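You operate a simulated robot arm through the tools that you are given. There is no shell and no other tool.

Carry out the task below with a simulated robot arm. There is one attempt and no reset: what you move stays moved.

## Task
Put things in order on the top of the orange bench. At the end: the silver vented box from the top of the orange bench is on the brown carton (marked "FAN"); the silver steel foot from the top of the orange bench stands where the silver vented box stood; the red lead stands where the silver steel foot stood; the black fan from the top of the orange bench stands where the red lead stood; whatever was shut is shut again. Leave all else as you found it, and nothing knocked over.

The check looks at the end state, three seconds after you hand in, the way a careful person would. Anything else that was tipped, shoved, dropped, spilled or broken makes it a failure.

## Robot
A 6-joint arm with a two-finger parallel gripper, fixed in place. Base frame: the origin is at the foot of the arm, x ahead of it, y to its left, z up; the work surface is at about z = 0. Lengths are in cm, angles in rad, forces in N, time in s.
With the tool pointing down near the work surface it reaches from about 16 to 42 cm from the base axis. Its first joint turns from -1.152 to 1.152 rad. Payload 1.57 kg.
The TCP is the grasp point between the finger pads, 3 cm short of the fingertips. In the tool frame z runs along the fingers and y along their closing line. Largest opening 8 cm; finger width 1.7, thickness 1.2; the body of the gripper, 4 by 8.2 cm, starts 8 cm behind the TCP.
Orientation is that of the tool frame in the base frame, as a unit quaternion [w, x, y, z]. With the fingers straight down and closing along the base's y, the tool's x points along the base's -x, its y along +y and its z along -z.

## Interface
- The arm moves only by the tool apply_moves. Its argument "targets" is a list of rows, each a list of 7 numbers: the shift along the base's x, y, z in cm, then the turn, a rotation vector about the base's x, y, z in rad, then the finger opening in cm, from 0 to 8. In form: [[dx, dy, dz, rx, ry, rz, jaw], ...]. A call has 1 to 20 rows; each row is the pose to reach, as a shift and turn from the pose commanded when the call began. Rows are played at 5 a second. More than 5 cm and 0.15 rad between two rows, or a gripper value outside its range, and nothing of the call is played. Where a pose cannot be reached the arm comes as near as it can. A force on the tool above 40 N (or 10 N above the force at the start of the call, whichever is more), or a blocked arm, ends the call early, and 0.2 s more pass. Each finger travels about 15.3 cm/s and halts on what it meets, pressing with about 27 N; the grip force reading is that of the motor and also rises with nothing between the fingers. The clock runs only during rows and for 0.2 s after the last one: add rows that repeat a pose to give the fingers time. It gives the time, the measured TCP pose, the force on the tool (base axes), the opening and the grip force at its end, in the units of the frame above (readings bear some noise), with the torque about the TCP (base axes, N m) and any sound that the robot's microphone picked up.
- Cameras (640 x 400 px; columns grow to the right, rows downward): "scene" is fixed at [6.14, -34.11, 42.75]; the picture's right is [0.69, -0.72, 0.00], its down [-0.45, -0.43, -0.78] and it looks along [0.56, 0.54, -0.62] (base axes); focal length 270 px, centre (320, 200). "wrist" rides on the gripper at [7.2, -0.7, -12.2] in the tool frame; the picture's right is [0.09, 1.00, 0.00], its down [-0.84, 0.08, -0.54] and it looks along [-0.54, 0.05, 0.84] (tool axes); focal length 238 px, centre (320, 200). There is no depth. A picture from a camera that has moved, and an enlarged one, comes with that camera's place and axes in the base frame and with its lens. The place of the scene camera against the robot may be out by one fixed shift of up to 1.2 cm in any direction.
- capture(camera): a new picture of that camera. The clock stands still meanwhile.
- enlarge(camera, box): a new picture of the part [left, top, right, bottom] of that camera's present view, enlarged. The clock stands still meanwhile.
- close_job(): hands the job in; it is judged then, once.

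Places have to be worked out from the pictures, the camera data and where the tool is seen. Open the gripper and draw the arm clear of the work before you hand the job in, unless the task says otherwise.

The tools are called after "Call:" as a command line: name --pt "numbers of a row" for each row, then --argument value for the rest, lists and objects as JSON in quotes. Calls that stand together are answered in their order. apply_moves: Moves the arm, as the interface text tells. Its arguments: {"type":"object","properties":{"targets":{"type":"array","items":{"type":"array","items":{"type":"number"}}}},"required":["targets"]} The other tools are called the same way: capture (camera) takes a picture; enlarge (camera, box) takes an enlarged picture of a part of a camera's view; close_job () hands the job in.

At the start:

```text
time: 0.0
eef_pos: [28.62, 6.79, 22.79]
tcp_rot: [0.001, 0.001, 1.0, 0.001]
wrist_force: [-0.1, 0.1, -0.2]
torque: [-0.01, -0.02, 0.03]
gripper_width: 8.0
grip_force: 0.0
```

scene: 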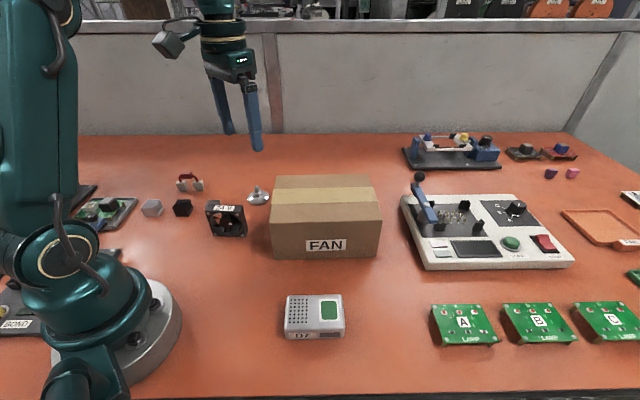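
wrist: 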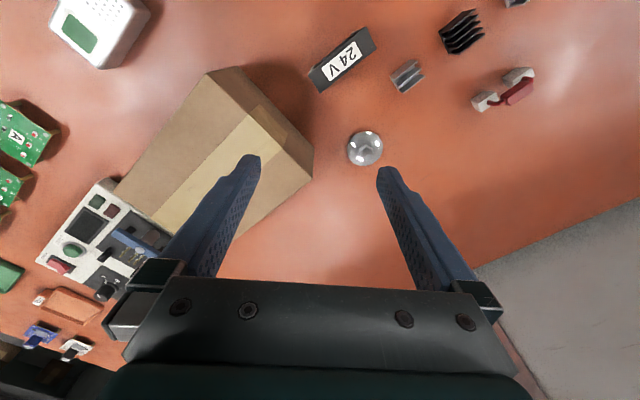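

I start by looking closer at the objects: the vented box, the fan, the steel foot, the red lead and the carton.

Call:
enlarge --camera "scene" --box '[130, 150, 290, 250]'

Call:
enlarge --camera "scene" --box '[250, 260, 410, 360]'

Call:
enlarge --camera "scene" --box '[240, 160, 400, 260]'

Call:
enlarge --camera "wrist" --box '[290, 0, 550, 180]'

Call:
enlarge --camera "wrist" --box '[0, 0, 320, 200]'

```text
4.00 times, centred on (210, 200) of scene
camera zoom: at [6.14, -34.11, 42.75], right [0.69, -0.72, 0.0], down [-0.45, -0.43, -0.78], along [0.56, 0.54, -0.62], focal length 1082 px, centre (760, 200)
```

zoom: 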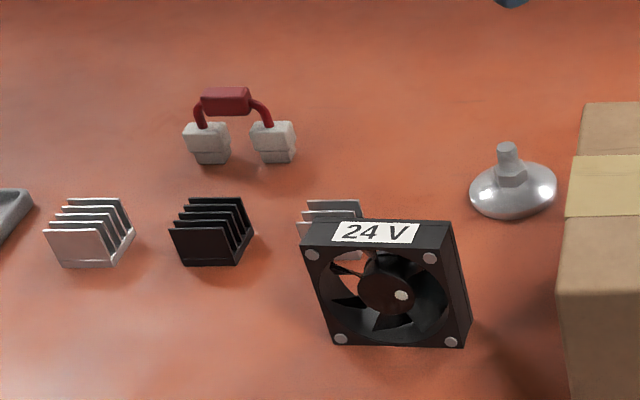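

```text
4.00 times, centred on (330, 310) of scene
camera zoom: at [6.14, -34.11, 42.75], right [0.69, -0.72, 0.0], down [-0.45, -0.43, -0.78], along [0.56, 0.54, -0.62], focal length 1082 px, centre (280, -240)
```

zoom: 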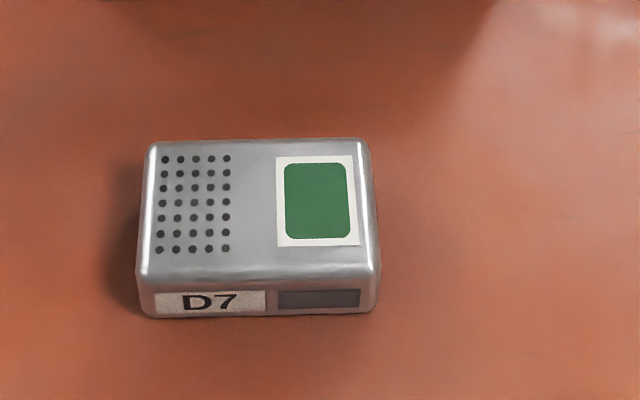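

```text
4.00 times, centred on (320, 210) of scene
camera zoom: at [6.14, -34.11, 42.75], right [0.69, -0.72, 0.0], down [-0.45, -0.43, -0.78], along [0.56, 0.54, -0.62], focal length 1082 px, centre (320, 160)
```

zoom: 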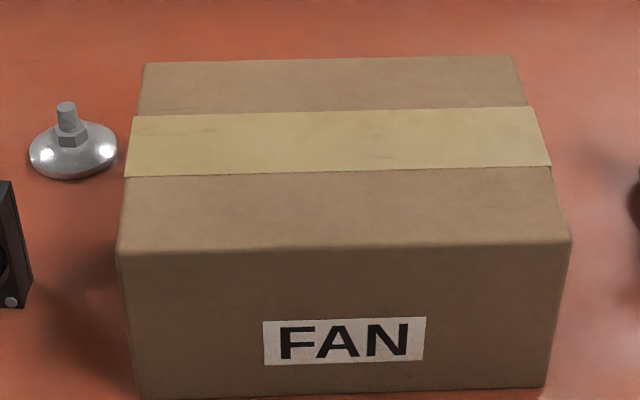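

```text
2.22 times, centred on (420, 90) of wrist
camera zoom: at [21.43, 6.43, 34.95], right [-0.09, 1.0, 0.0], down [0.84, 0.08, 0.54], along [0.54, 0.05, -0.84], focal length 530 px, centre (98, 444)
```

zoom: 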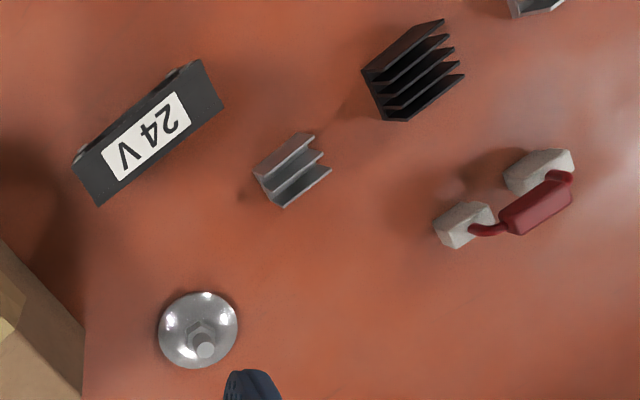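

```text
2.00 times, centred on (160, 100) of wrist
camera zoom: at [21.43, 6.43, 34.95], right [-0.09, 1.0, 0.0], down [0.84, 0.08, 0.54], along [0.54, 0.05, -0.84], focal length 477 px, centre (640, 400)
```

zoom: 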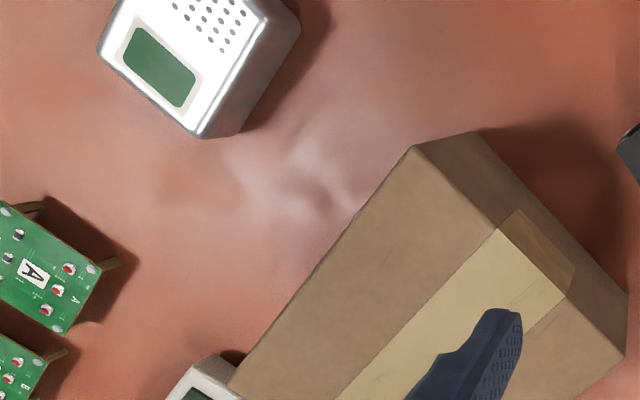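

The objects are laid out at roughly 45° to the base: the box is near (21.5,-18), the foot near (33.8,14.4), the lead near (24,30.5), the fan near (22.7,8.8), and the carton (about 10 high) near (37.5,-5). I go over the vented box at a safe height for a closer wrist view.

Call:
apply_moves --pt "-0.71 -2.5 0 0 0 -0.0785 8" --pt "-1.42 -5 0 0 0 -0.157 8" --pt "-2.13 -7.5 0 0 0 -0.2355 8" --pt "-2.84 -10 0 0 0 -0.314 8" --pt "-3.55 -12.5 0 0 0 -0.3925 8" --pt "-4.26 -15 -1 0 0 -0.471 8" --pt "-4.97 -17.5 -2 0 0 -0.5495 8" --pt "-5.68 -20 -4 0 0 -0.628 8" --pt "-6.39 -22.5 -6 0 0 -0.7065 8" --pt "-7.1 -25 -8 0 0 -0.785 8" --pt "-7.1 -25 -8 0 0 -0.785 8"

Call:
capture --camera "wrist"

Call:
capture --camera "scene"

```text
time: 2.4
eef_pos: [21.36, -18.22, 14.62]
tcp_rot: [0.0, 0.384, 0.923, -0.001]
wrist_force: [0.7, -1.0, 0.4]
torque: [-0.01, 0.02, 0.01]
gripper_width: 7.98
grip_force: 0.0
```

```text
taken
camera wrist: at [15.85, -13.35, 26.88], right [0.64, 0.77, 0.0], down [0.65, -0.54, 0.54], along [0.42, -0.35, -0.84], focal length 238 px, centre (320, 200)
```

wrist: 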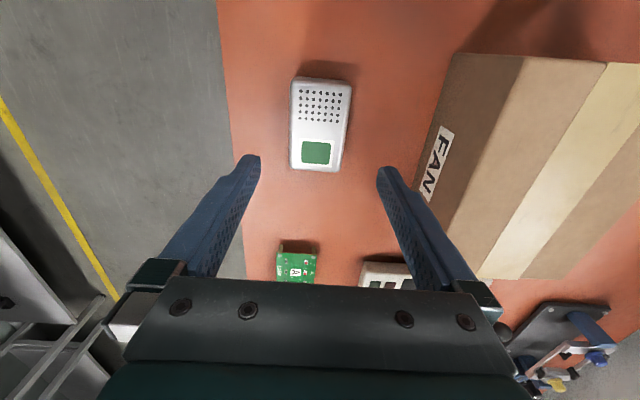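

```text
taken
```

scene: 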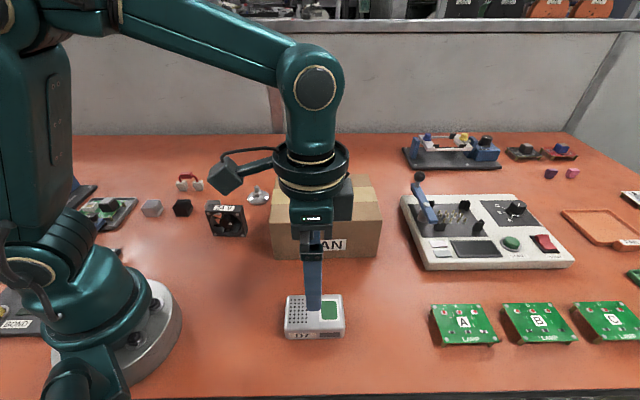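

The box sits slightly back from the fingers' line. I enlarge the wrist view to measure its corners and the fingertip positions.

Call:
enlarge --camera "wrist" --box '[240, 60, 400, 160]'

Call:
enlarge --camera "wrist" --box '[240, 110, 400, 210]'

```text
4.00 times, centred on (320, 110) of wrist
camera zoom: at [15.85, -13.35, 26.88], right [0.64, 0.77, 0.0], down [0.65, -0.54, 0.54], along [0.42, -0.35, -0.84], focal length 953 px, centre (320, 560)
```

zoom: 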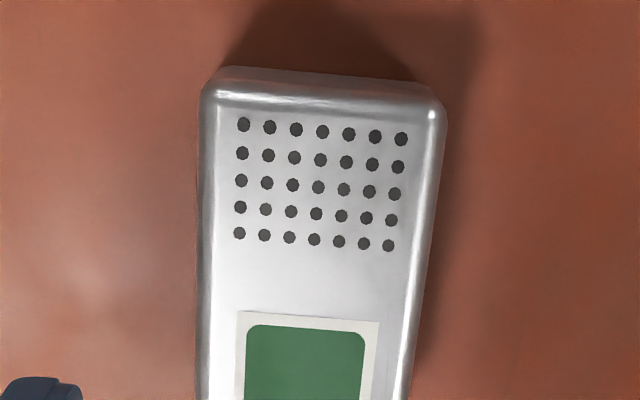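

```text
4.00 times, centred on (320, 160) of wrist
camera zoom: at [15.85, -13.35, 26.88], right [0.64, 0.77, 0.0], down [0.65, -0.54, 0.54], along [0.42, -0.35, -0.84], focal length 953 px, centre (320, 360)
```

zoom: 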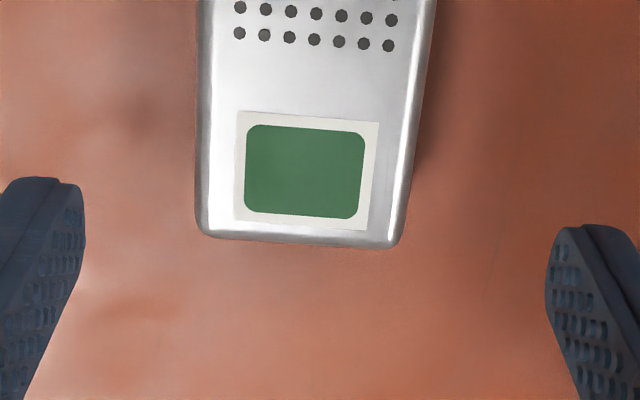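

The box measures about 8.6 x 5.6 and is aligned with the jaw, only 0.26 cm off along the closing line. I correct that and go down, stopping a bit above the final height to check the reading.

Call:
apply_moves --pt "-0.19 -0.19 0 0 0 0.015 8" --pt "-0.19 -0.19 -2.5 0 0 0.015 8" --pt "-0.19 -0.19 -5 0 0 0.015 8" --pt "-0.19 -0.19 -7 0 0 0.015 8" --pt "-0.19 -0.19 -9 0 0 0.015 8" --pt "-0.19 -0.19 -10.2 0 0 0.015 8" --pt "-0.19 -0.19 -10.2 0 0 0.015 8"

Call:
capture --camera "wrist"

Call:
enlarge --camera "scene" --box '[250, 230, 410, 350]'

```text
time: 4.0
eef_pos: [21.32, -18.38, 4.56]
tcp_rot: [0.0, 0.376, 0.927, 0.0]
wrist_force: [0.5, 0.6, -0.5]
torque: [0.01, 0.01, -0.02]
gripper_width: 8.0
grip_force: 0.1
```

```text
taken
camera wrist: at [15.7, -13.55, 16.75], right [0.63, 0.78, 0.0], down [0.65, -0.53, 0.54], along [0.42, -0.34, -0.84], focal length 238 px, centre (320, 200)
```

wrist: 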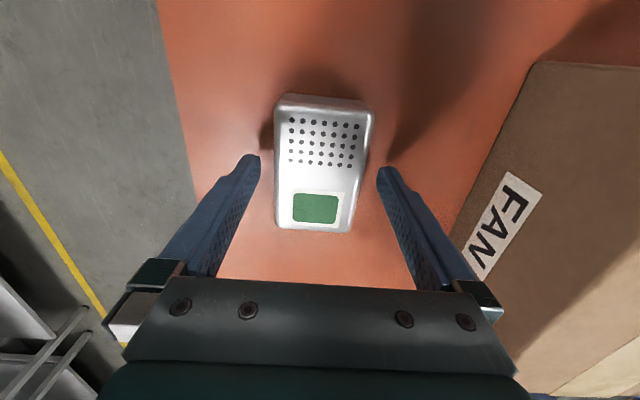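

```text
3.33 times, centred on (330, 290) of scene
camera zoom: at [6.14, -34.11, 42.75], right [0.69, -0.72, 0.0], down [-0.45, -0.43, -0.78], along [0.56, 0.54, -0.62], focal length 901 px, centre (287, -100)
```

zoom: 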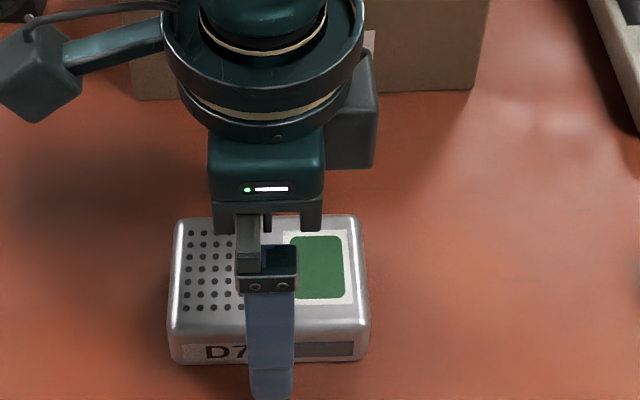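

The box is centred between the fingers. I lower the last 1.2 cm and close on it.

Call:
apply_moves --pt "0 0 -0.6 0 0 0 8" --pt "0 0 -1.2 0 0 0 8" --pt "0 0 -1.2 0 0 0 8" --pt "0 0 -1.2 0 0 0 6.2" --pt "0 0 -1.2 0 0 0 4" --pt "0 0 -1.2 0 0 0 2" --pt "0 0 -1.2 0 0 0 2"

Call:
capture --camera "wrist"

```text
time: 5.6
eef_pos: [21.35, -18.31, 3.41]
tcp_rot: [0.001, 0.376, 0.926, -0.001]
wrist_force: [0.0, 0.2, 0.6]
torque: [-0.02, 0.0, -0.01]
gripper_width: 5.73
grip_force: 27.1
```

```text
taken
camera wrist: at [15.72, -13.53, 15.58], right [0.63, 0.78, 0.0], down [0.65, -0.53, 0.54], along [0.42, -0.34, -0.84], focal length 238 px, centre (320, 200)
```

wrist: 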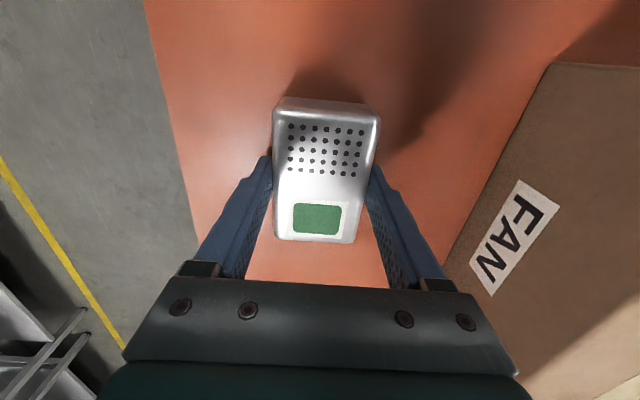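

The grip is firm at 5.73 cm. I lift the box 14 cm straight up, then carry it over the carton.

Call:
apply_moves --pt "0 0 0.5 0 0 0 2" --pt "0 0 2 0 0 0 2" --pt "0 0 4 0 0 0 2" --pt "0 0 6 0 0 0 2" --pt "0 0 8 0 0 0 2" --pt "0 0 10 0 0 0 2" --pt "0 0 12 0 0 0 2" --pt "0 0 14 0 0 0 2" --pt "1.5 1.31 14 0 0 0 2" --pt "3.5 3.05 14 0 0 0 2" --pt "5.5 4.8 14 0 0 0 2" --pt "7.5 6.55 14 0 0 0 2" --pt "9.5 8.3 14 0 0 0 2" --pt "11.5 10.05 14 0 0 0 2" --pt "13.3 11.6 14 0 0 0 2" --pt "14.4 12.6 14 0 0 0 2" --pt "15 13.1 14 0 0 0 2" --pt "15 13.1 14 0 0 0 2"

Call:
capture --camera "wrist"

Call:
capture --camera "scene"

```text
time: 9.4
eef_pos: [36.29, -5.1, 17.38]
tcp_rot: [0.001, 0.376, 0.926, -0.001]
wrist_force: [-0.5, 0.1, -0.8]
torque: [0.03, 0.02, -0.01]
gripper_width: 2.0
grip_force: 0.0
```

```text
taken
camera wrist: at [30.73, -0.43, 29.57], right [0.63, 0.78, 0.0], down [0.65, -0.53, 0.54], along [0.42, -0.34, -0.84], focal length 238 px, centre (320, 200)
```

wrist: 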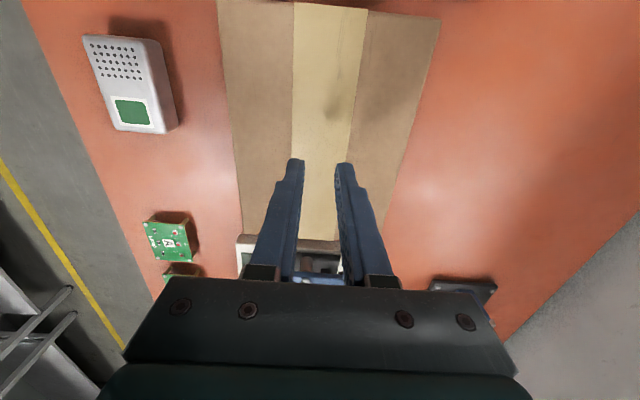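

```text
taken
```

scene: 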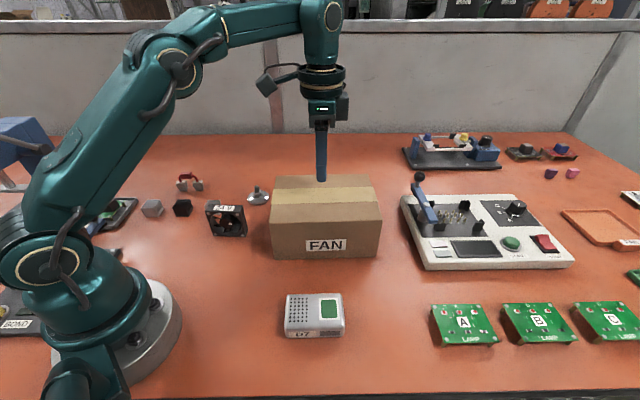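

The jaw reads 2.0 and the box is still on the bench: it slipped out at the start of the lift. I check that it is still where it stood and undisturbed.

Call:
enlarge --camera "scene" --box '[250, 260, 410, 360]'

Call:
enlarge --camera "wrist" --box '[60, 10, 220, 110]'

Call:
enlarge --camera "wrist" --box '[60, 60, 220, 160]'

Call:
enlarge --camera "wrist" --box '[200, 0, 520, 200]'

```text
4.00 times, centred on (330, 310) of scene
camera zoom: at [6.14, -34.11, 42.75], right [0.69, -0.72, 0.0], down [-0.45, -0.43, -0.78], along [0.56, 0.54, -0.62], focal length 1082 px, centre (280, -240)
```

zoom: 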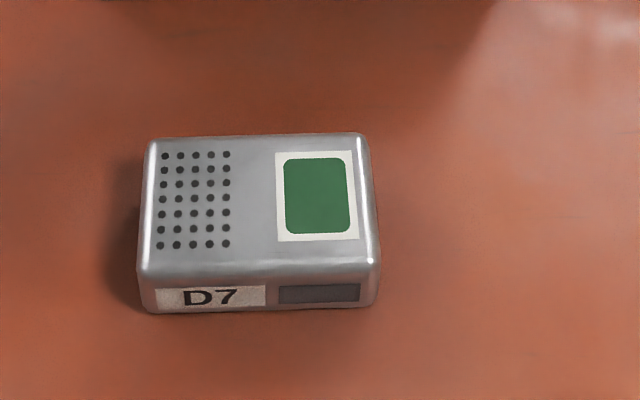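

```text
4.00 times, centred on (140, 60) of wrist
camera zoom: at [30.73, -0.43, 29.57], right [0.63, 0.78, 0.0], down [0.65, -0.53, 0.54], along [0.42, -0.34, -0.84], focal length 953 px, centre (1040, 760)
```

zoom: 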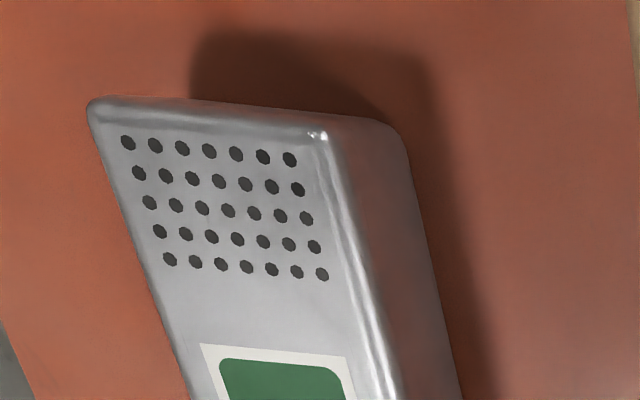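

```text
4.00 times, centred on (140, 110) of wrist
camera zoom: at [30.73, -0.43, 29.57], right [0.63, 0.78, 0.0], down [0.65, -0.53, 0.54], along [0.42, -0.34, -0.84], focal length 953 px, centre (1040, 560)
```

zoom: 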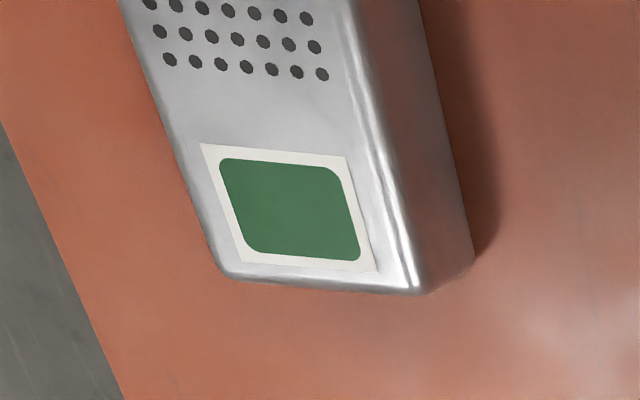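

```text
2.00 times, centred on (360, 100) of wrist
camera zoom: at [30.73, -0.43, 29.57], right [0.63, 0.78, 0.0], down [0.65, -0.53, 0.54], along [0.42, -0.34, -0.84], focal length 477 px, centre (240, 400)
```

zoom: 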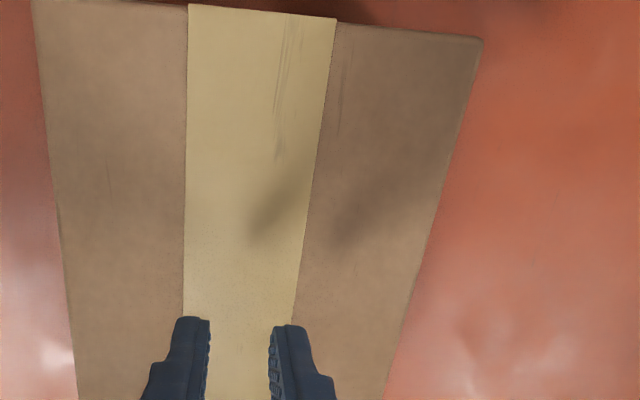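

The box is intact and within about 1 mm of where it was. I go back over it with open jaws to try a slower, measured lift.

Call:
apply_moves --pt "-1.5 -1.31 0 0 0 0 4" --pt "-3.5 -3.05 0 0 0 0 6" --pt "-5.5 -4.8 0 0 0 0 8" --pt "-7.5 -6.55 0 0 0 0 8" --pt "-9.5 -8.3 0 0 0 0 8" --pt "-11.5 -10.05 0 0 0 0 8" --pt "-13.3 -11.6 0 0 0 0 8" --pt "-14.4 -12.6 0 0 0 0 8" --pt "-15 -13.1 0 0 0 0 8" --pt "-15 -13.1 -3 0 0 0 8" --pt "-15 -13.1 -6 0 0 0 8" --pt "-15 -13.1 -9 0 0 0 8" --pt "-15 -13.1 -9 0 0 0 8"

Call:
capture --camera "wrist"

Call:
enlarge --camera "wrist" --box '[240, 80, 400, 180]'

```text
time: 12.2
eef_pos: [21.27, -18.43, 8.49]
tcp_rot: [0.001, 0.376, 0.927, 0.0]
wrist_force: [-0.3, 0.6, 0.8]
torque: [0.01, 0.02, 0.0]
gripper_width: 8.0
grip_force: 0.0
```

```text
taken
camera wrist: at [15.73, -13.61, 20.58], right [0.63, 0.78, 0.0], down [0.65, -0.53, 0.54], along [0.42, -0.34, -0.84], focal length 238 px, centre (320, 200)
```

wrist: 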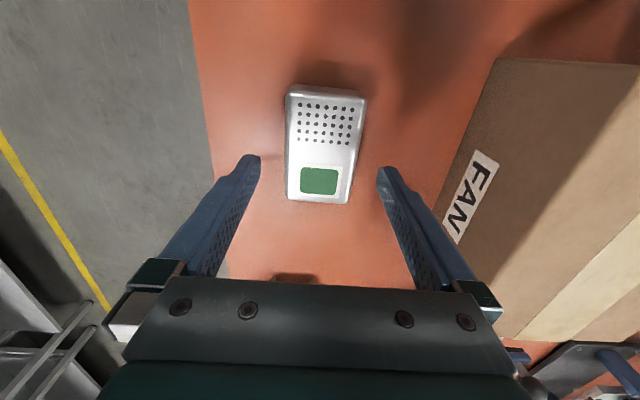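

```text
4.00 times, centred on (320, 130) of wrist
camera zoom: at [15.73, -13.61, 20.58], right [0.63, 0.78, 0.0], down [0.65, -0.53, 0.54], along [0.42, -0.34, -0.84], focal length 953 px, centre (320, 480)
```

zoom: 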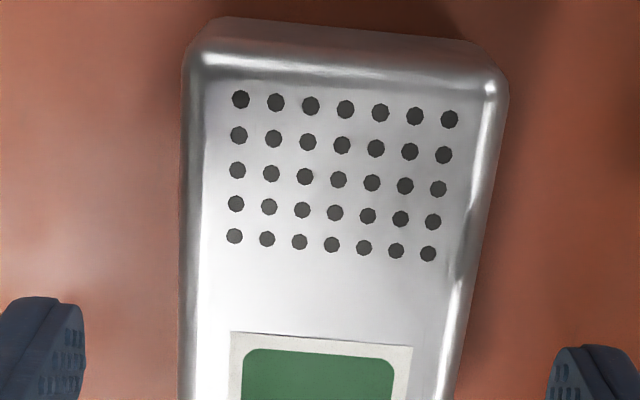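

The box is still centred between the fingers. I descend to just above the bench, close fully and hold.

Call:
apply_moves --pt "0 0 -2 0 0 0 8" --pt "0 0 -4 0 0 0 8" --pt "0 0 -5.15 0 0 0 8" --pt "0 0 -5.15 0 0 0 8" --pt "0 0 -5.15 0 0 0 6" --pt "0 0 -5.15 0 0 0 3" --pt "0 0 -5.15 0 0 0 0" --pt "0 0 -5.15 0 0 0 0" --pt "0 0 -5.15 0 0 0 0"

Call:
apply_moves --pt "0 0 0.1 0 0 0 0" --pt "0 0 0.2 0 0 0 0" --pt "0 0 0.3 0 0 0 0" --pt "0 0 0.4 0 0 0 0"

Call:
capture --camera "wrist"

Call:
enlarge --camera "scene" --box '[250, 260, 410, 360]'

```text
time: 14.2
eef_pos: [21.28, -18.36, 3.3]
tcp_rot: [0.0, 0.376, 0.926, 0.0]
wrist_force: [0.2, 0.7, 0.1]
torque: [-0.02, 0.01, -0.01]
gripper_width: 5.76
grip_force: 27.1
```

```text
time: 15.2
eef_pos: [21.43, -18.34, 3.63]
tcp_rot: [0.002, 0.376, 0.927, -0.001]
wrist_force: [0.1, 0.1, -0.8]
torque: [-0.02, -0.01, 0.01]
gripper_width: 5.74
grip_force: 27.1
```

```text
taken
camera wrist: at [15.75, -13.57, 15.8], right [0.63, 0.78, 0.0], down [0.65, -0.53, 0.54], along [0.42, -0.34, -0.84], focal length 238 px, centre (320, 200)
```

wrist: 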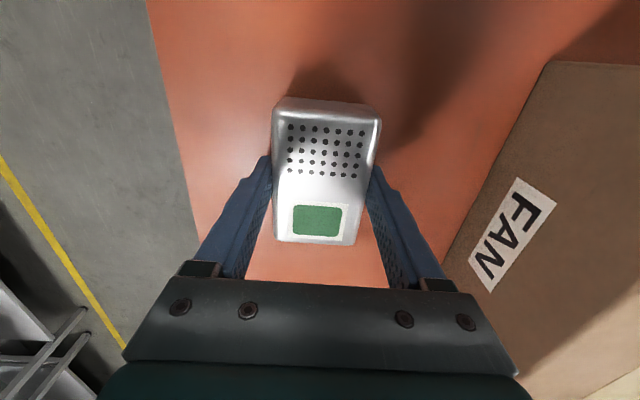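

```text
4.00 times, centred on (330, 310) of scene
camera zoom: at [6.14, -34.11, 42.75], right [0.69, -0.72, 0.0], down [-0.45, -0.43, -0.78], along [0.56, 0.54, -0.62], focal length 1082 px, centre (280, -240)
```

zoom: 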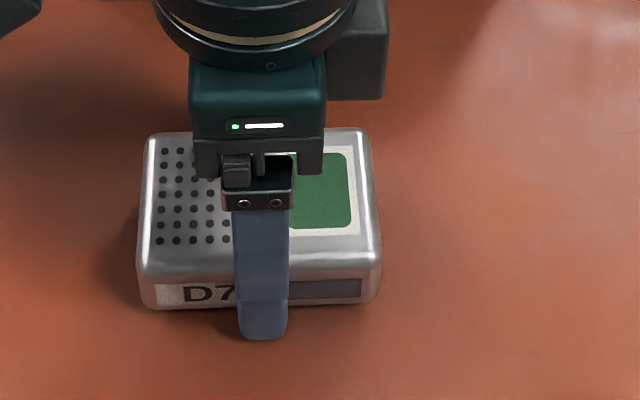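

The box appears to have risen slightly with the gripper and the grip holds. I keep lifting slowly, in small steps, and check.

Call:
apply_moves --pt "0 0 0.2 0 0 0 0" --pt "0 0 0.4 0 0 0 0" --pt "0 0 0.6 0 0 0 0" --pt "0 0 0.8 0 0 0 0" --pt "0 0 1.0 0 0 0 0"

Call:
capture --camera "wrist"

Call:
enlarge --camera "scene" --box '[250, 260, 410, 360]'

```text
time: 16.4
eef_pos: [21.27, -18.39, 4.6]
tcp_rot: [0.001, 0.377, 0.926, 0.0]
wrist_force: [-0.3, -0.4, -1.6]
torque: [-0.01, 0.02, 0.04]
gripper_width: 5.74
grip_force: 26.8
```

```text
taken
camera wrist: at [15.74, -13.57, 16.83], right [0.63, 0.78, 0.0], down [0.65, -0.53, 0.54], along [0.42, -0.34, -0.84], focal length 238 px, centre (320, 200)
```

wrist: 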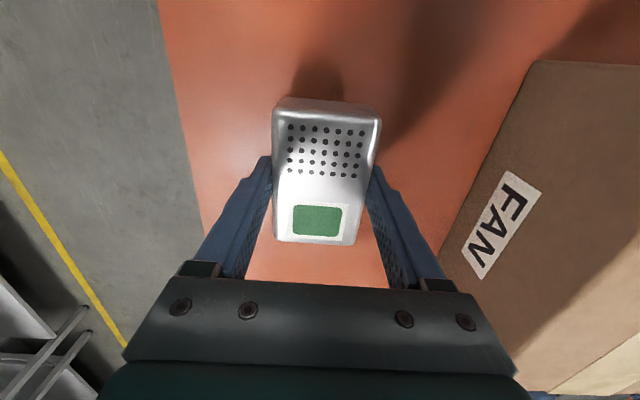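

```text
4.00 times, centred on (330, 310) of scene
camera zoom: at [6.14, -34.11, 42.75], right [0.69, -0.72, 0.0], down [-0.45, -0.43, -0.78], along [0.56, 0.54, -0.62], focal length 1082 px, centre (280, -240)
```

zoom: 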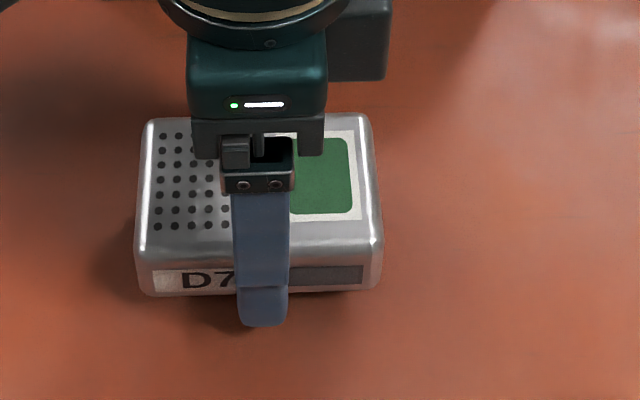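

The box is lifting cleanly (about 1–1.5 N). I continue up gently, checking part way.

Call:
apply_moves --pt "0 0 0.4 0 0 0 0" --pt "0 0 0.9 0 0 0 0" --pt "0 0 1.4 0 0 0 0" --pt "0 0 1.9 0 0 0 0" --pt "0 0 2.4 0 0 0 0"

Call:
capture --camera "wrist"

```text
time: 17.6
eef_pos: [21.48, -18.32, 7.02]
tcp_rot: [0.001, 0.377, 0.926, 0.0]
wrist_force: [-1.4, -0.1, -1.4]
torque: [0.0, 0.0, -0.01]
gripper_width: 5.71
grip_force: 27.3
```

```text
taken
camera wrist: at [15.75, -13.54, 19.21], right [0.63, 0.78, 0.0], down [0.65, -0.53, 0.54], along [0.42, -0.34, -0.84], focal length 238 px, centre (320, 200)
```

wrist: 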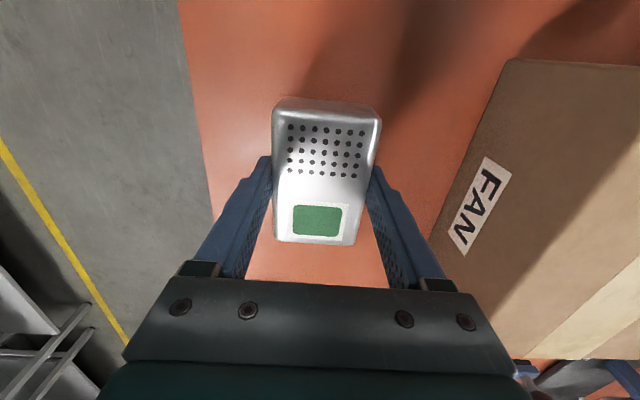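

Still held. I raise it to a travel height of about 16.5 at moderate speed.

Call:
apply_moves --pt "0 0 0.5 0 0 0 0" --pt "0 0 1.2 0 0 0 0" --pt "0 0 2.0 0 0 0 0" --pt "0 0 2.8 0 0 0 0" --pt "0 0 3.6 0 0 0 0" --pt "0 0 4.4 0 0 0 0" --pt "0 0 5.2 0 0 0 0" --pt "0 0 6 0 0 0 0" --pt "0 0 6.8 0 0 0 0" --pt "0 0 7.6 0 0 0 0" --pt "0 0 8.4 0 0 0 0" --pt "0 0 9.1 0 0 0 0" --pt "0 0 9.5 0 0 0 0"

Call:
capture --camera "wrist"

```text
time: 20.4
eef_pos: [21.21, -18.3, 16.58]
tcp_rot: [0.001, 0.377, 0.926, 0.0]
wrist_force: [0.7, -0.4, -1.4]
torque: [-0.01, -0.02, 0.04]
gripper_width: 5.71
grip_force: 27.0
```

```text
taken
camera wrist: at [15.74, -13.59, 28.73], right [0.63, 0.78, 0.0], down [0.65, -0.53, 0.54], along [0.42, -0.34, -0.84], focal length 238 px, centre (320, 200)
```

wrist: 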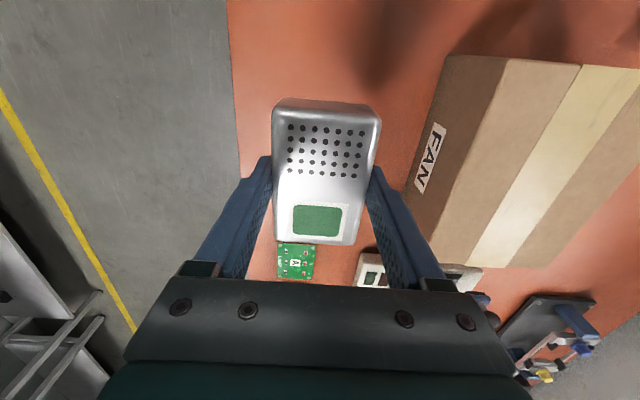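

Holding well. Now I carry it sideways to the carton's middle, at a gentle pace.

Call:
apply_moves --pt "0.4 0.35 0 0 0 0 0" --pt "1.1 0.96 0 0 0 0 0" --pt "2.0 1.75 0 0 0 0 0" --pt "3.0 2.62 0 0 0 0 0" --pt "4.0 3.49 0 0 0 0 0" --pt "5.0 4.37 0 0 0 0 0" --pt "6.0 5.24 0 0 0 0 0" --pt "7.0 6.11 0 0 0 0 0" --pt "8.0 6.99 0 0 0 0 0" --pt "9.0 7.86 0 0 0 0 0" --pt "10.0 8.73 0 0 0 0 0" --pt "11.0 9.61 0 0 0 0 0" --pt "12.0 10.48 0 0 0 0 0" --pt "13.0 11.35 0 0 0 0 0" --pt "13.9 12.14 0 0 0 0 0" --pt "14.6 12.75 0 0 0 0 0" --pt "15 13.1 0 0 0 0 0" --pt "15 13.1 0 0 0 0 0"

Call:
capture --camera "wrist"

Call:
enlarge --camera "scene" --box '[230, 100, 430, 270]'

```text
time: 24.2
eef_pos: [36.49, -5.32, 16.59]
tcp_rot: [0.001, 0.376, 0.927, 0.0]
wrist_force: [0.2, 0.3, -1.2]
torque: [-0.02, 0.01, 0.0]
gripper_width: 5.74
grip_force: 27.0
```

```text
taken
camera wrist: at [30.72, -0.45, 28.71], right [0.63, 0.78, 0.0], down [0.65, -0.53, 0.54], along [0.42, -0.34, -0.84], focal length 238 px, centre (320, 200)
```

wrist: 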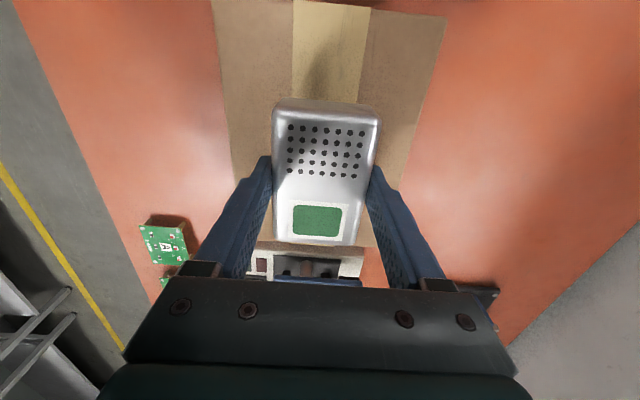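

```text
2.35 times, centred on (330, 185) of scene
camera zoom: at [6.14, -34.11, 42.75], right [0.69, -0.72, 0.0], down [-0.45, -0.43, -0.78], along [0.56, 0.54, -0.62], focal length 636 px, centre (296, 235)
```

zoom: 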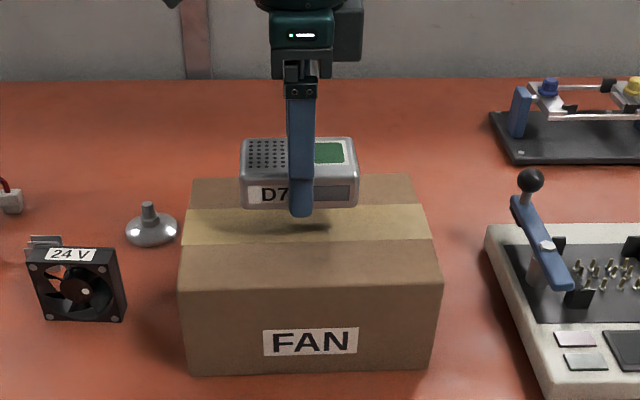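

The box hovers well over the carton's middle. I lower it towards the top, expected contact near TCP z ≈ 13.

Call:
apply_moves --pt "0 0 -0.5 0 0 0 0" --pt "0 0 -1.2 0 0 0 0" --pt "0 0 -2 0 0 0 0" --pt "0 0 -2.6 0 0 0 0" --pt "0 0 -3.0 0 0 0 0" --pt "0 0 -3.0 0 0 0 0"

Call:
enlarge --camera "scene" --box '[250, 130, 410, 230]'

```text
time: 25.6
eef_pos: [36.31, -5.35, 13.41]
tcp_rot: [0.002, 0.376, 0.926, -0.001]
wrist_force: [0.1, -0.9, -1.8]
torque: [-0.03, 0.01, 0.02]
gripper_width: 5.72
grip_force: 26.9
```

```text
4.00 times, centred on (330, 180) of scene
camera zoom: at [6.14, -34.11, 42.75], right [0.69, -0.72, 0.0], down [-0.45, -0.43, -0.78], along [0.56, 0.54, -0.62], focal length 1082 px, centre (280, 280)
```

zoom: 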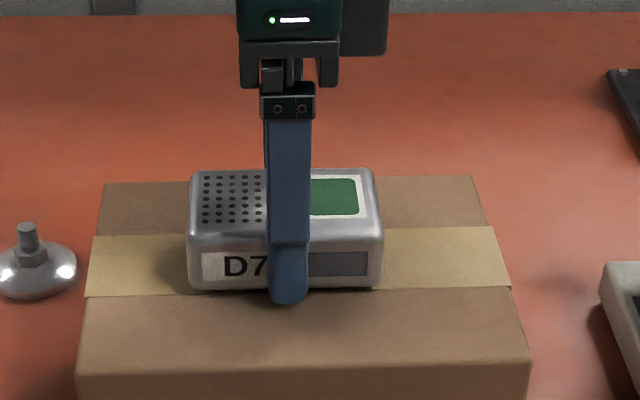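

No contact yet. I lower in small steps, watching the vertical force.

Call:
apply_moves --pt "0 0 -0.15 0 0 0 0" --pt "0 0 -0.3 0 0 0 0"

Call:
apply_moves --pt "0 0 -0.1 0 0 0 0" --pt "0 0 -0.2 0 0 0 0"

Call:
enlarge --camera "scene" --box '[250, 130, 410, 230]'

```text
time: 26.2
eef_pos: [36.32, -5.32, 13.26]
tcp_rot: [0.001, 0.376, 0.926, -0.001]
wrist_force: [0.2, -0.9, -1.1]
torque: [0.02, -0.03, 0.03]
gripper_width: 5.72
grip_force: 27.2
```

```text
time: 26.8
eef_pos: [36.44, -5.34, 13.12]
tcp_rot: [0.001, 0.376, 0.927, -0.001]
wrist_force: [-4.8, -0.8, 16.8]
torque: [0.01, 0.09, 0.02]
gripper_width: 5.75
grip_force: 26.9
```

```text
4.00 times, centred on (330, 180) of scene
camera zoom: at [6.13, -34.11, 42.75], right [0.69, -0.72, 0.0], down [-0.45, -0.43, -0.78], along [0.56, 0.54, -0.62], focal length 1082 px, centre (280, 280)
```

zoom: 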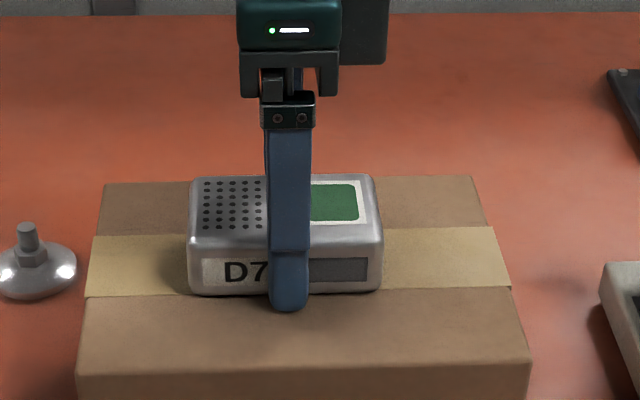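

Contact was made: 16.8 N upward at z≈13.1, and the carton hasn't moved. I back off 1 mm to relieve the push, open the fingers, and rise.

Call:
apply_moves --pt "0 0 0.08 0 0 0 0" --pt "0 0 0.08 0 0 0 5.9" --pt "0 0 0.08 0 0 0 6.5" --pt "0 0 0.08 0 0 0 7.5" --pt "0 0 0.08 0 0 0 8" --pt "0 0 0.08 0 0 0 8"

Call:
capture --camera "wrist"

```text
time: 28.2
eef_pos: [36.35, -5.28, 13.07]
tcp_rot: [0.0, 0.376, 0.927, 0.0]
wrist_force: [-0.1, 0.1, 0.0]
torque: [0.02, 0.0, 0.0]
gripper_width: 8.02
grip_force: 0.1
```

```text
taken
camera wrist: at [30.71, -0.49, 25.26], right [0.63, 0.78, 0.0], down [0.65, -0.53, 0.54], along [0.42, -0.34, -0.84], focal length 238 px, centre (320, 200)
```

wrist: 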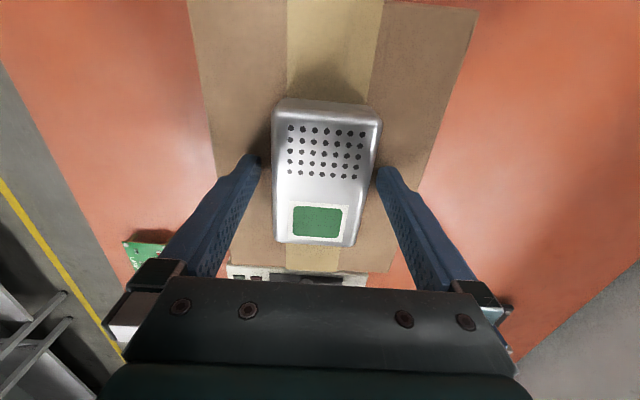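

The box rests on the carton. I rise clear, then move over to the steel foot for a closer look.

Call:
apply_moves --pt "0 0 1 0 0 0 8" --pt "0 0 3 0 0 0 8" --pt "0 0 5 0 0 0 8" --pt "0 0 7 0 0 0 8" --pt "-0.3 2 7 0 0 0 8" --pt "-0.6 5 7 0 0 0 8" --pt "-1 8 7 0 0 0 8" --pt "-1.4 11 7 0 0 0 8" --pt "-1.8 14 7 0 0 0 8" --pt "-2.2 17 5 0 0 0 8" --pt "-2.6 19.4 2.5 0 0 0 8" --pt "-2.6 19.4 0 0 0 0 8" --pt "-2.6 19.4 0 0 0 0 8"

Call:
capture --camera "wrist"

Call:
enlarge --camera "wrist" --box '[240, 100, 400, 200]'

Call:
capture --camera "scene"

```text
time: 31.0
eef_pos: [33.78, 14.27, 13.01]
tcp_rot: [0.001, 0.376, 0.926, -0.001]
wrist_force: [-0.7, -0.5, 0.6]
torque: [-0.01, 0.04, 0.0]
gripper_width: 7.98
grip_force: 0.2
```

```text
taken
camera wrist: at [28.1, 18.92, 25.26], right [0.63, 0.78, 0.0], down [0.65, -0.53, 0.54], along [0.42, -0.34, -0.84], focal length 238 px, centre (320, 200)
```

wrist: 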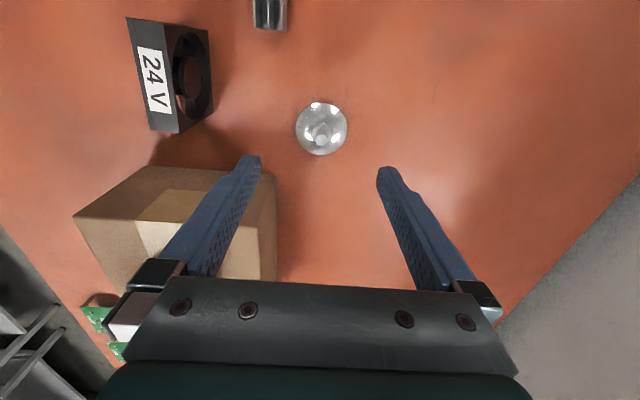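

```text
4.00 times, centred on (320, 150) of wrist
camera zoom: at [28.1, 18.92, 25.26], right [0.63, 0.78, 0.0], down [0.65, -0.53, 0.54], along [0.42, -0.34, -0.84], focal length 953 px, centre (320, 400)
```

zoom: 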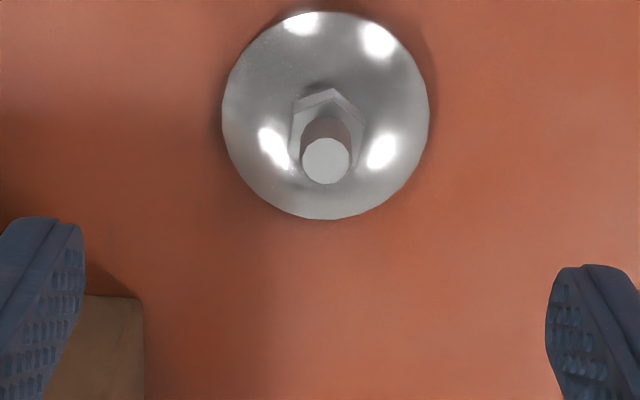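

```text
taken
```

scene: 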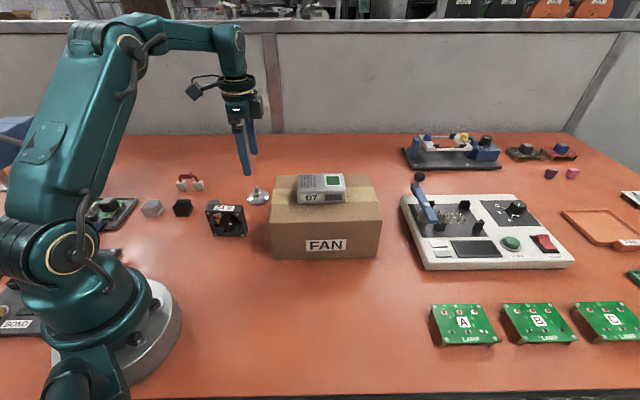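

The foot's stud is almost exactly at the tool axis (about 0.1 cm off). I zoom in to find the heights of its nut and stud before gripping.

Call:
enlarge --camera "scene" --box '[234, 175, 282, 215]'

Call:
enlarge --camera "wrist" --box '[290, 95, 354, 165]'

Call:
enlarge --camera "scene" --box '[250, 150, 410, 250]'

```text
10.00 times, centred on (258, 195) of scene
camera zoom: at [6.14, -34.11, 42.75], right [0.69, -0.72, 0.0], down [-0.45, -0.43, -0.78], along [0.56, 0.54, -0.62], focal length 2704 px, centre (940, 250)
```

zoom: 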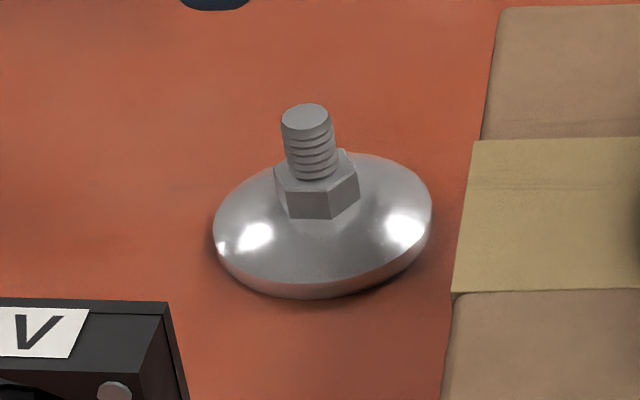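

```text
5.71 times, centred on (322, 130) of wrist
camera zoom: at [28.1, 18.92, 25.26], right [0.63, 0.78, 0.0], down [0.65, -0.53, 0.54], along [0.42, -0.34, -0.84], focal length 1362 px, centre (309, 600)
```

zoom: 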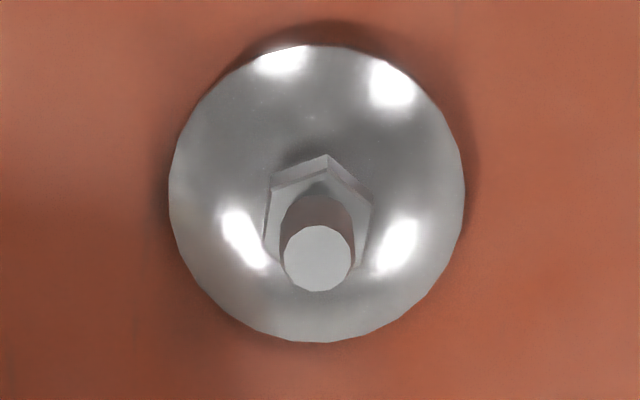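

```text
4.00 times, centred on (330, 200) of scene
camera zoom: at [6.14, -34.11, 42.75], right [0.69, -0.72, 0.0], down [-0.45, -0.43, -0.78], along [0.56, 0.54, -0.62], focal length 1082 px, centre (280, 200)
```

zoom: 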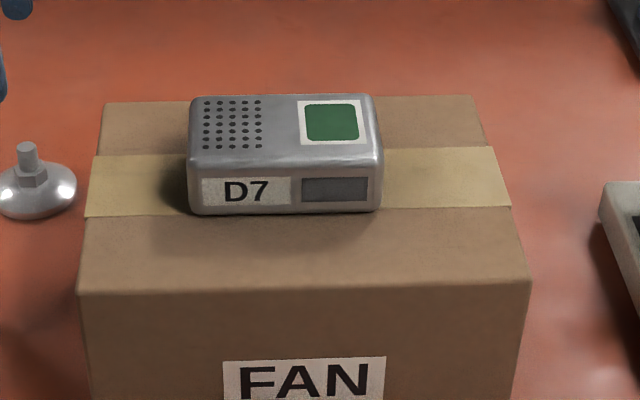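

The stud is 1.1 cm thick from z≈1.9 to 3.85, so I grip it with the fingertips at z≈2.05, just above the nut. I align, descend and close.

Call:
apply_moves --pt "0.08 0.09 0 0 0 0 6" --pt "0.08 0.09 -2 0 0 0 5" --pt "0.08 0.09 -4 0 0 0 4.5" --pt "0.08 0.09 -6 0 0 0 4.5" --pt "0.08 0.09 -7 0 0 0 4.5" --pt "0.08 0.09 -7 0 0 0 4.5"

Call:
capture --camera "wrist"

Call:
enlarge --camera "wrist" --box '[240, 110, 400, 210]'

Call:
enlarge --camera "scene" --box '[218, 155, 298, 215]'

```text
time: 32.4
eef_pos: [33.9, 14.31, 6.07]
tcp_rot: [0.001, 0.376, 0.927, -0.001]
wrist_force: [-0.2, -0.1, -0.1]
torque: [0.0, -0.02, 0.01]
gripper_width: 4.49
grip_force: 0.1
```

```text
taken
camera wrist: at [28.19, 19.03, 18.31], right [0.63, 0.78, 0.0], down [0.65, -0.53, 0.54], along [0.42, -0.34, -0.84], focal length 238 px, centre (320, 200)
```

wrist: 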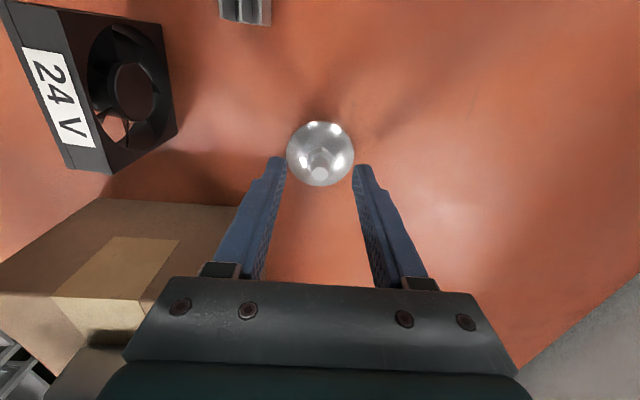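

```text
4.00 times, centred on (320, 160) of wrist
camera zoom: at [28.19, 19.03, 18.31], right [0.63, 0.78, 0.0], down [0.65, -0.53, 0.54], along [0.42, -0.34, -0.84], focal length 953 px, centre (320, 360)
```

zoom: 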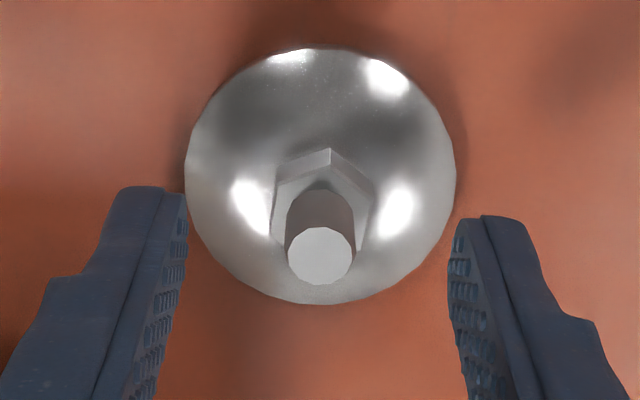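

```text
6.67 times, centred on (258, 185) of scene
camera zoom: at [6.14, -34.11, 42.75], right [0.69, -0.72, 0.0], down [-0.45, -0.43, -0.78], along [0.56, 0.54, -0.62], focal length 1803 px, centre (733, 300)
```

zoom: 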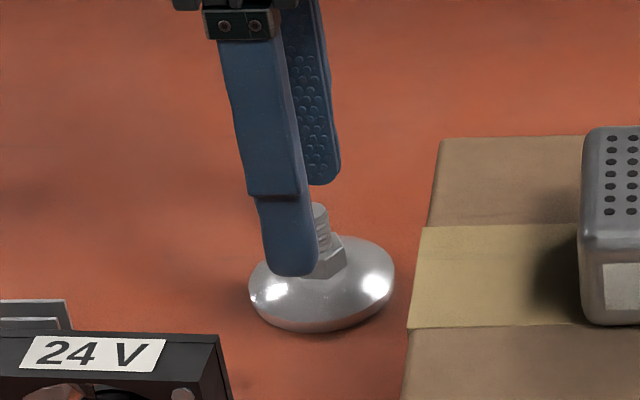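

The stud is centred between the fingertips in both directions. I lower 1 cm more and close on it.

Call:
apply_moves --pt "0 0 -0.5 0 0 0 4.5" --pt "0 0 -1.0 0 0 0 4.5" --pt "0 0 -1.0 0 0 0 4.5" --pt "0 0 -1.0 0 0 0 3" --pt "0 0 -1.0 0 0 0 1.6" --pt "0 0 -1.0 0 0 0 0" --pt "0 0 -1.0 0 0 0 0" --pt "0 0 -1.0 0 0 0 0"

Call:
capture --camera "wrist"

Call:
enlarge --camera "scene" --box '[218, 155, 298, 215]'

```text
time: 34.2
eef_pos: [33.83, 14.17, 5.19]
tcp_rot: [0.001, 0.376, 0.927, 0.0]
wrist_force: [0.1, 0.2, -0.1]
torque: [0.0, 0.0, -0.02]
gripper_width: 1.11
grip_force: 27.1
```

```text
taken
camera wrist: at [28.2, 19.0, 17.31], right [0.63, 0.78, 0.0], down [0.65, -0.53, 0.54], along [0.42, -0.34, -0.84], focal length 238 px, centre (320, 200)
```

wrist: 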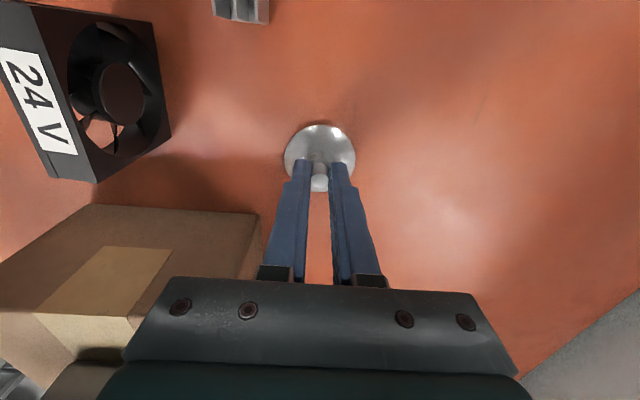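

```text
6.67 times, centred on (258, 185) of scene
camera zoom: at [6.14, -34.11, 42.75], right [0.69, -0.72, 0.0], down [-0.45, -0.43, -0.78], along [0.56, 0.54, -0.62], focal length 1803 px, centre (733, 300)
```

zoom: 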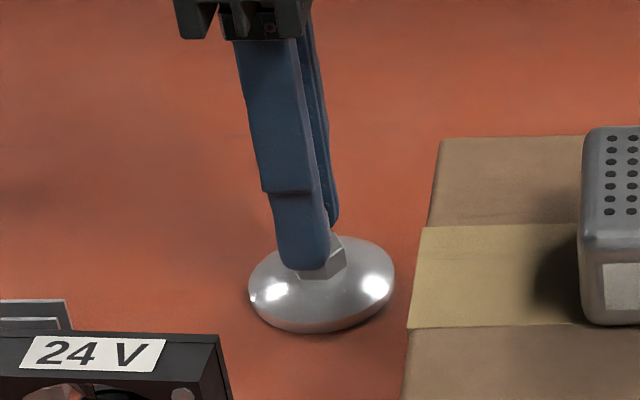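

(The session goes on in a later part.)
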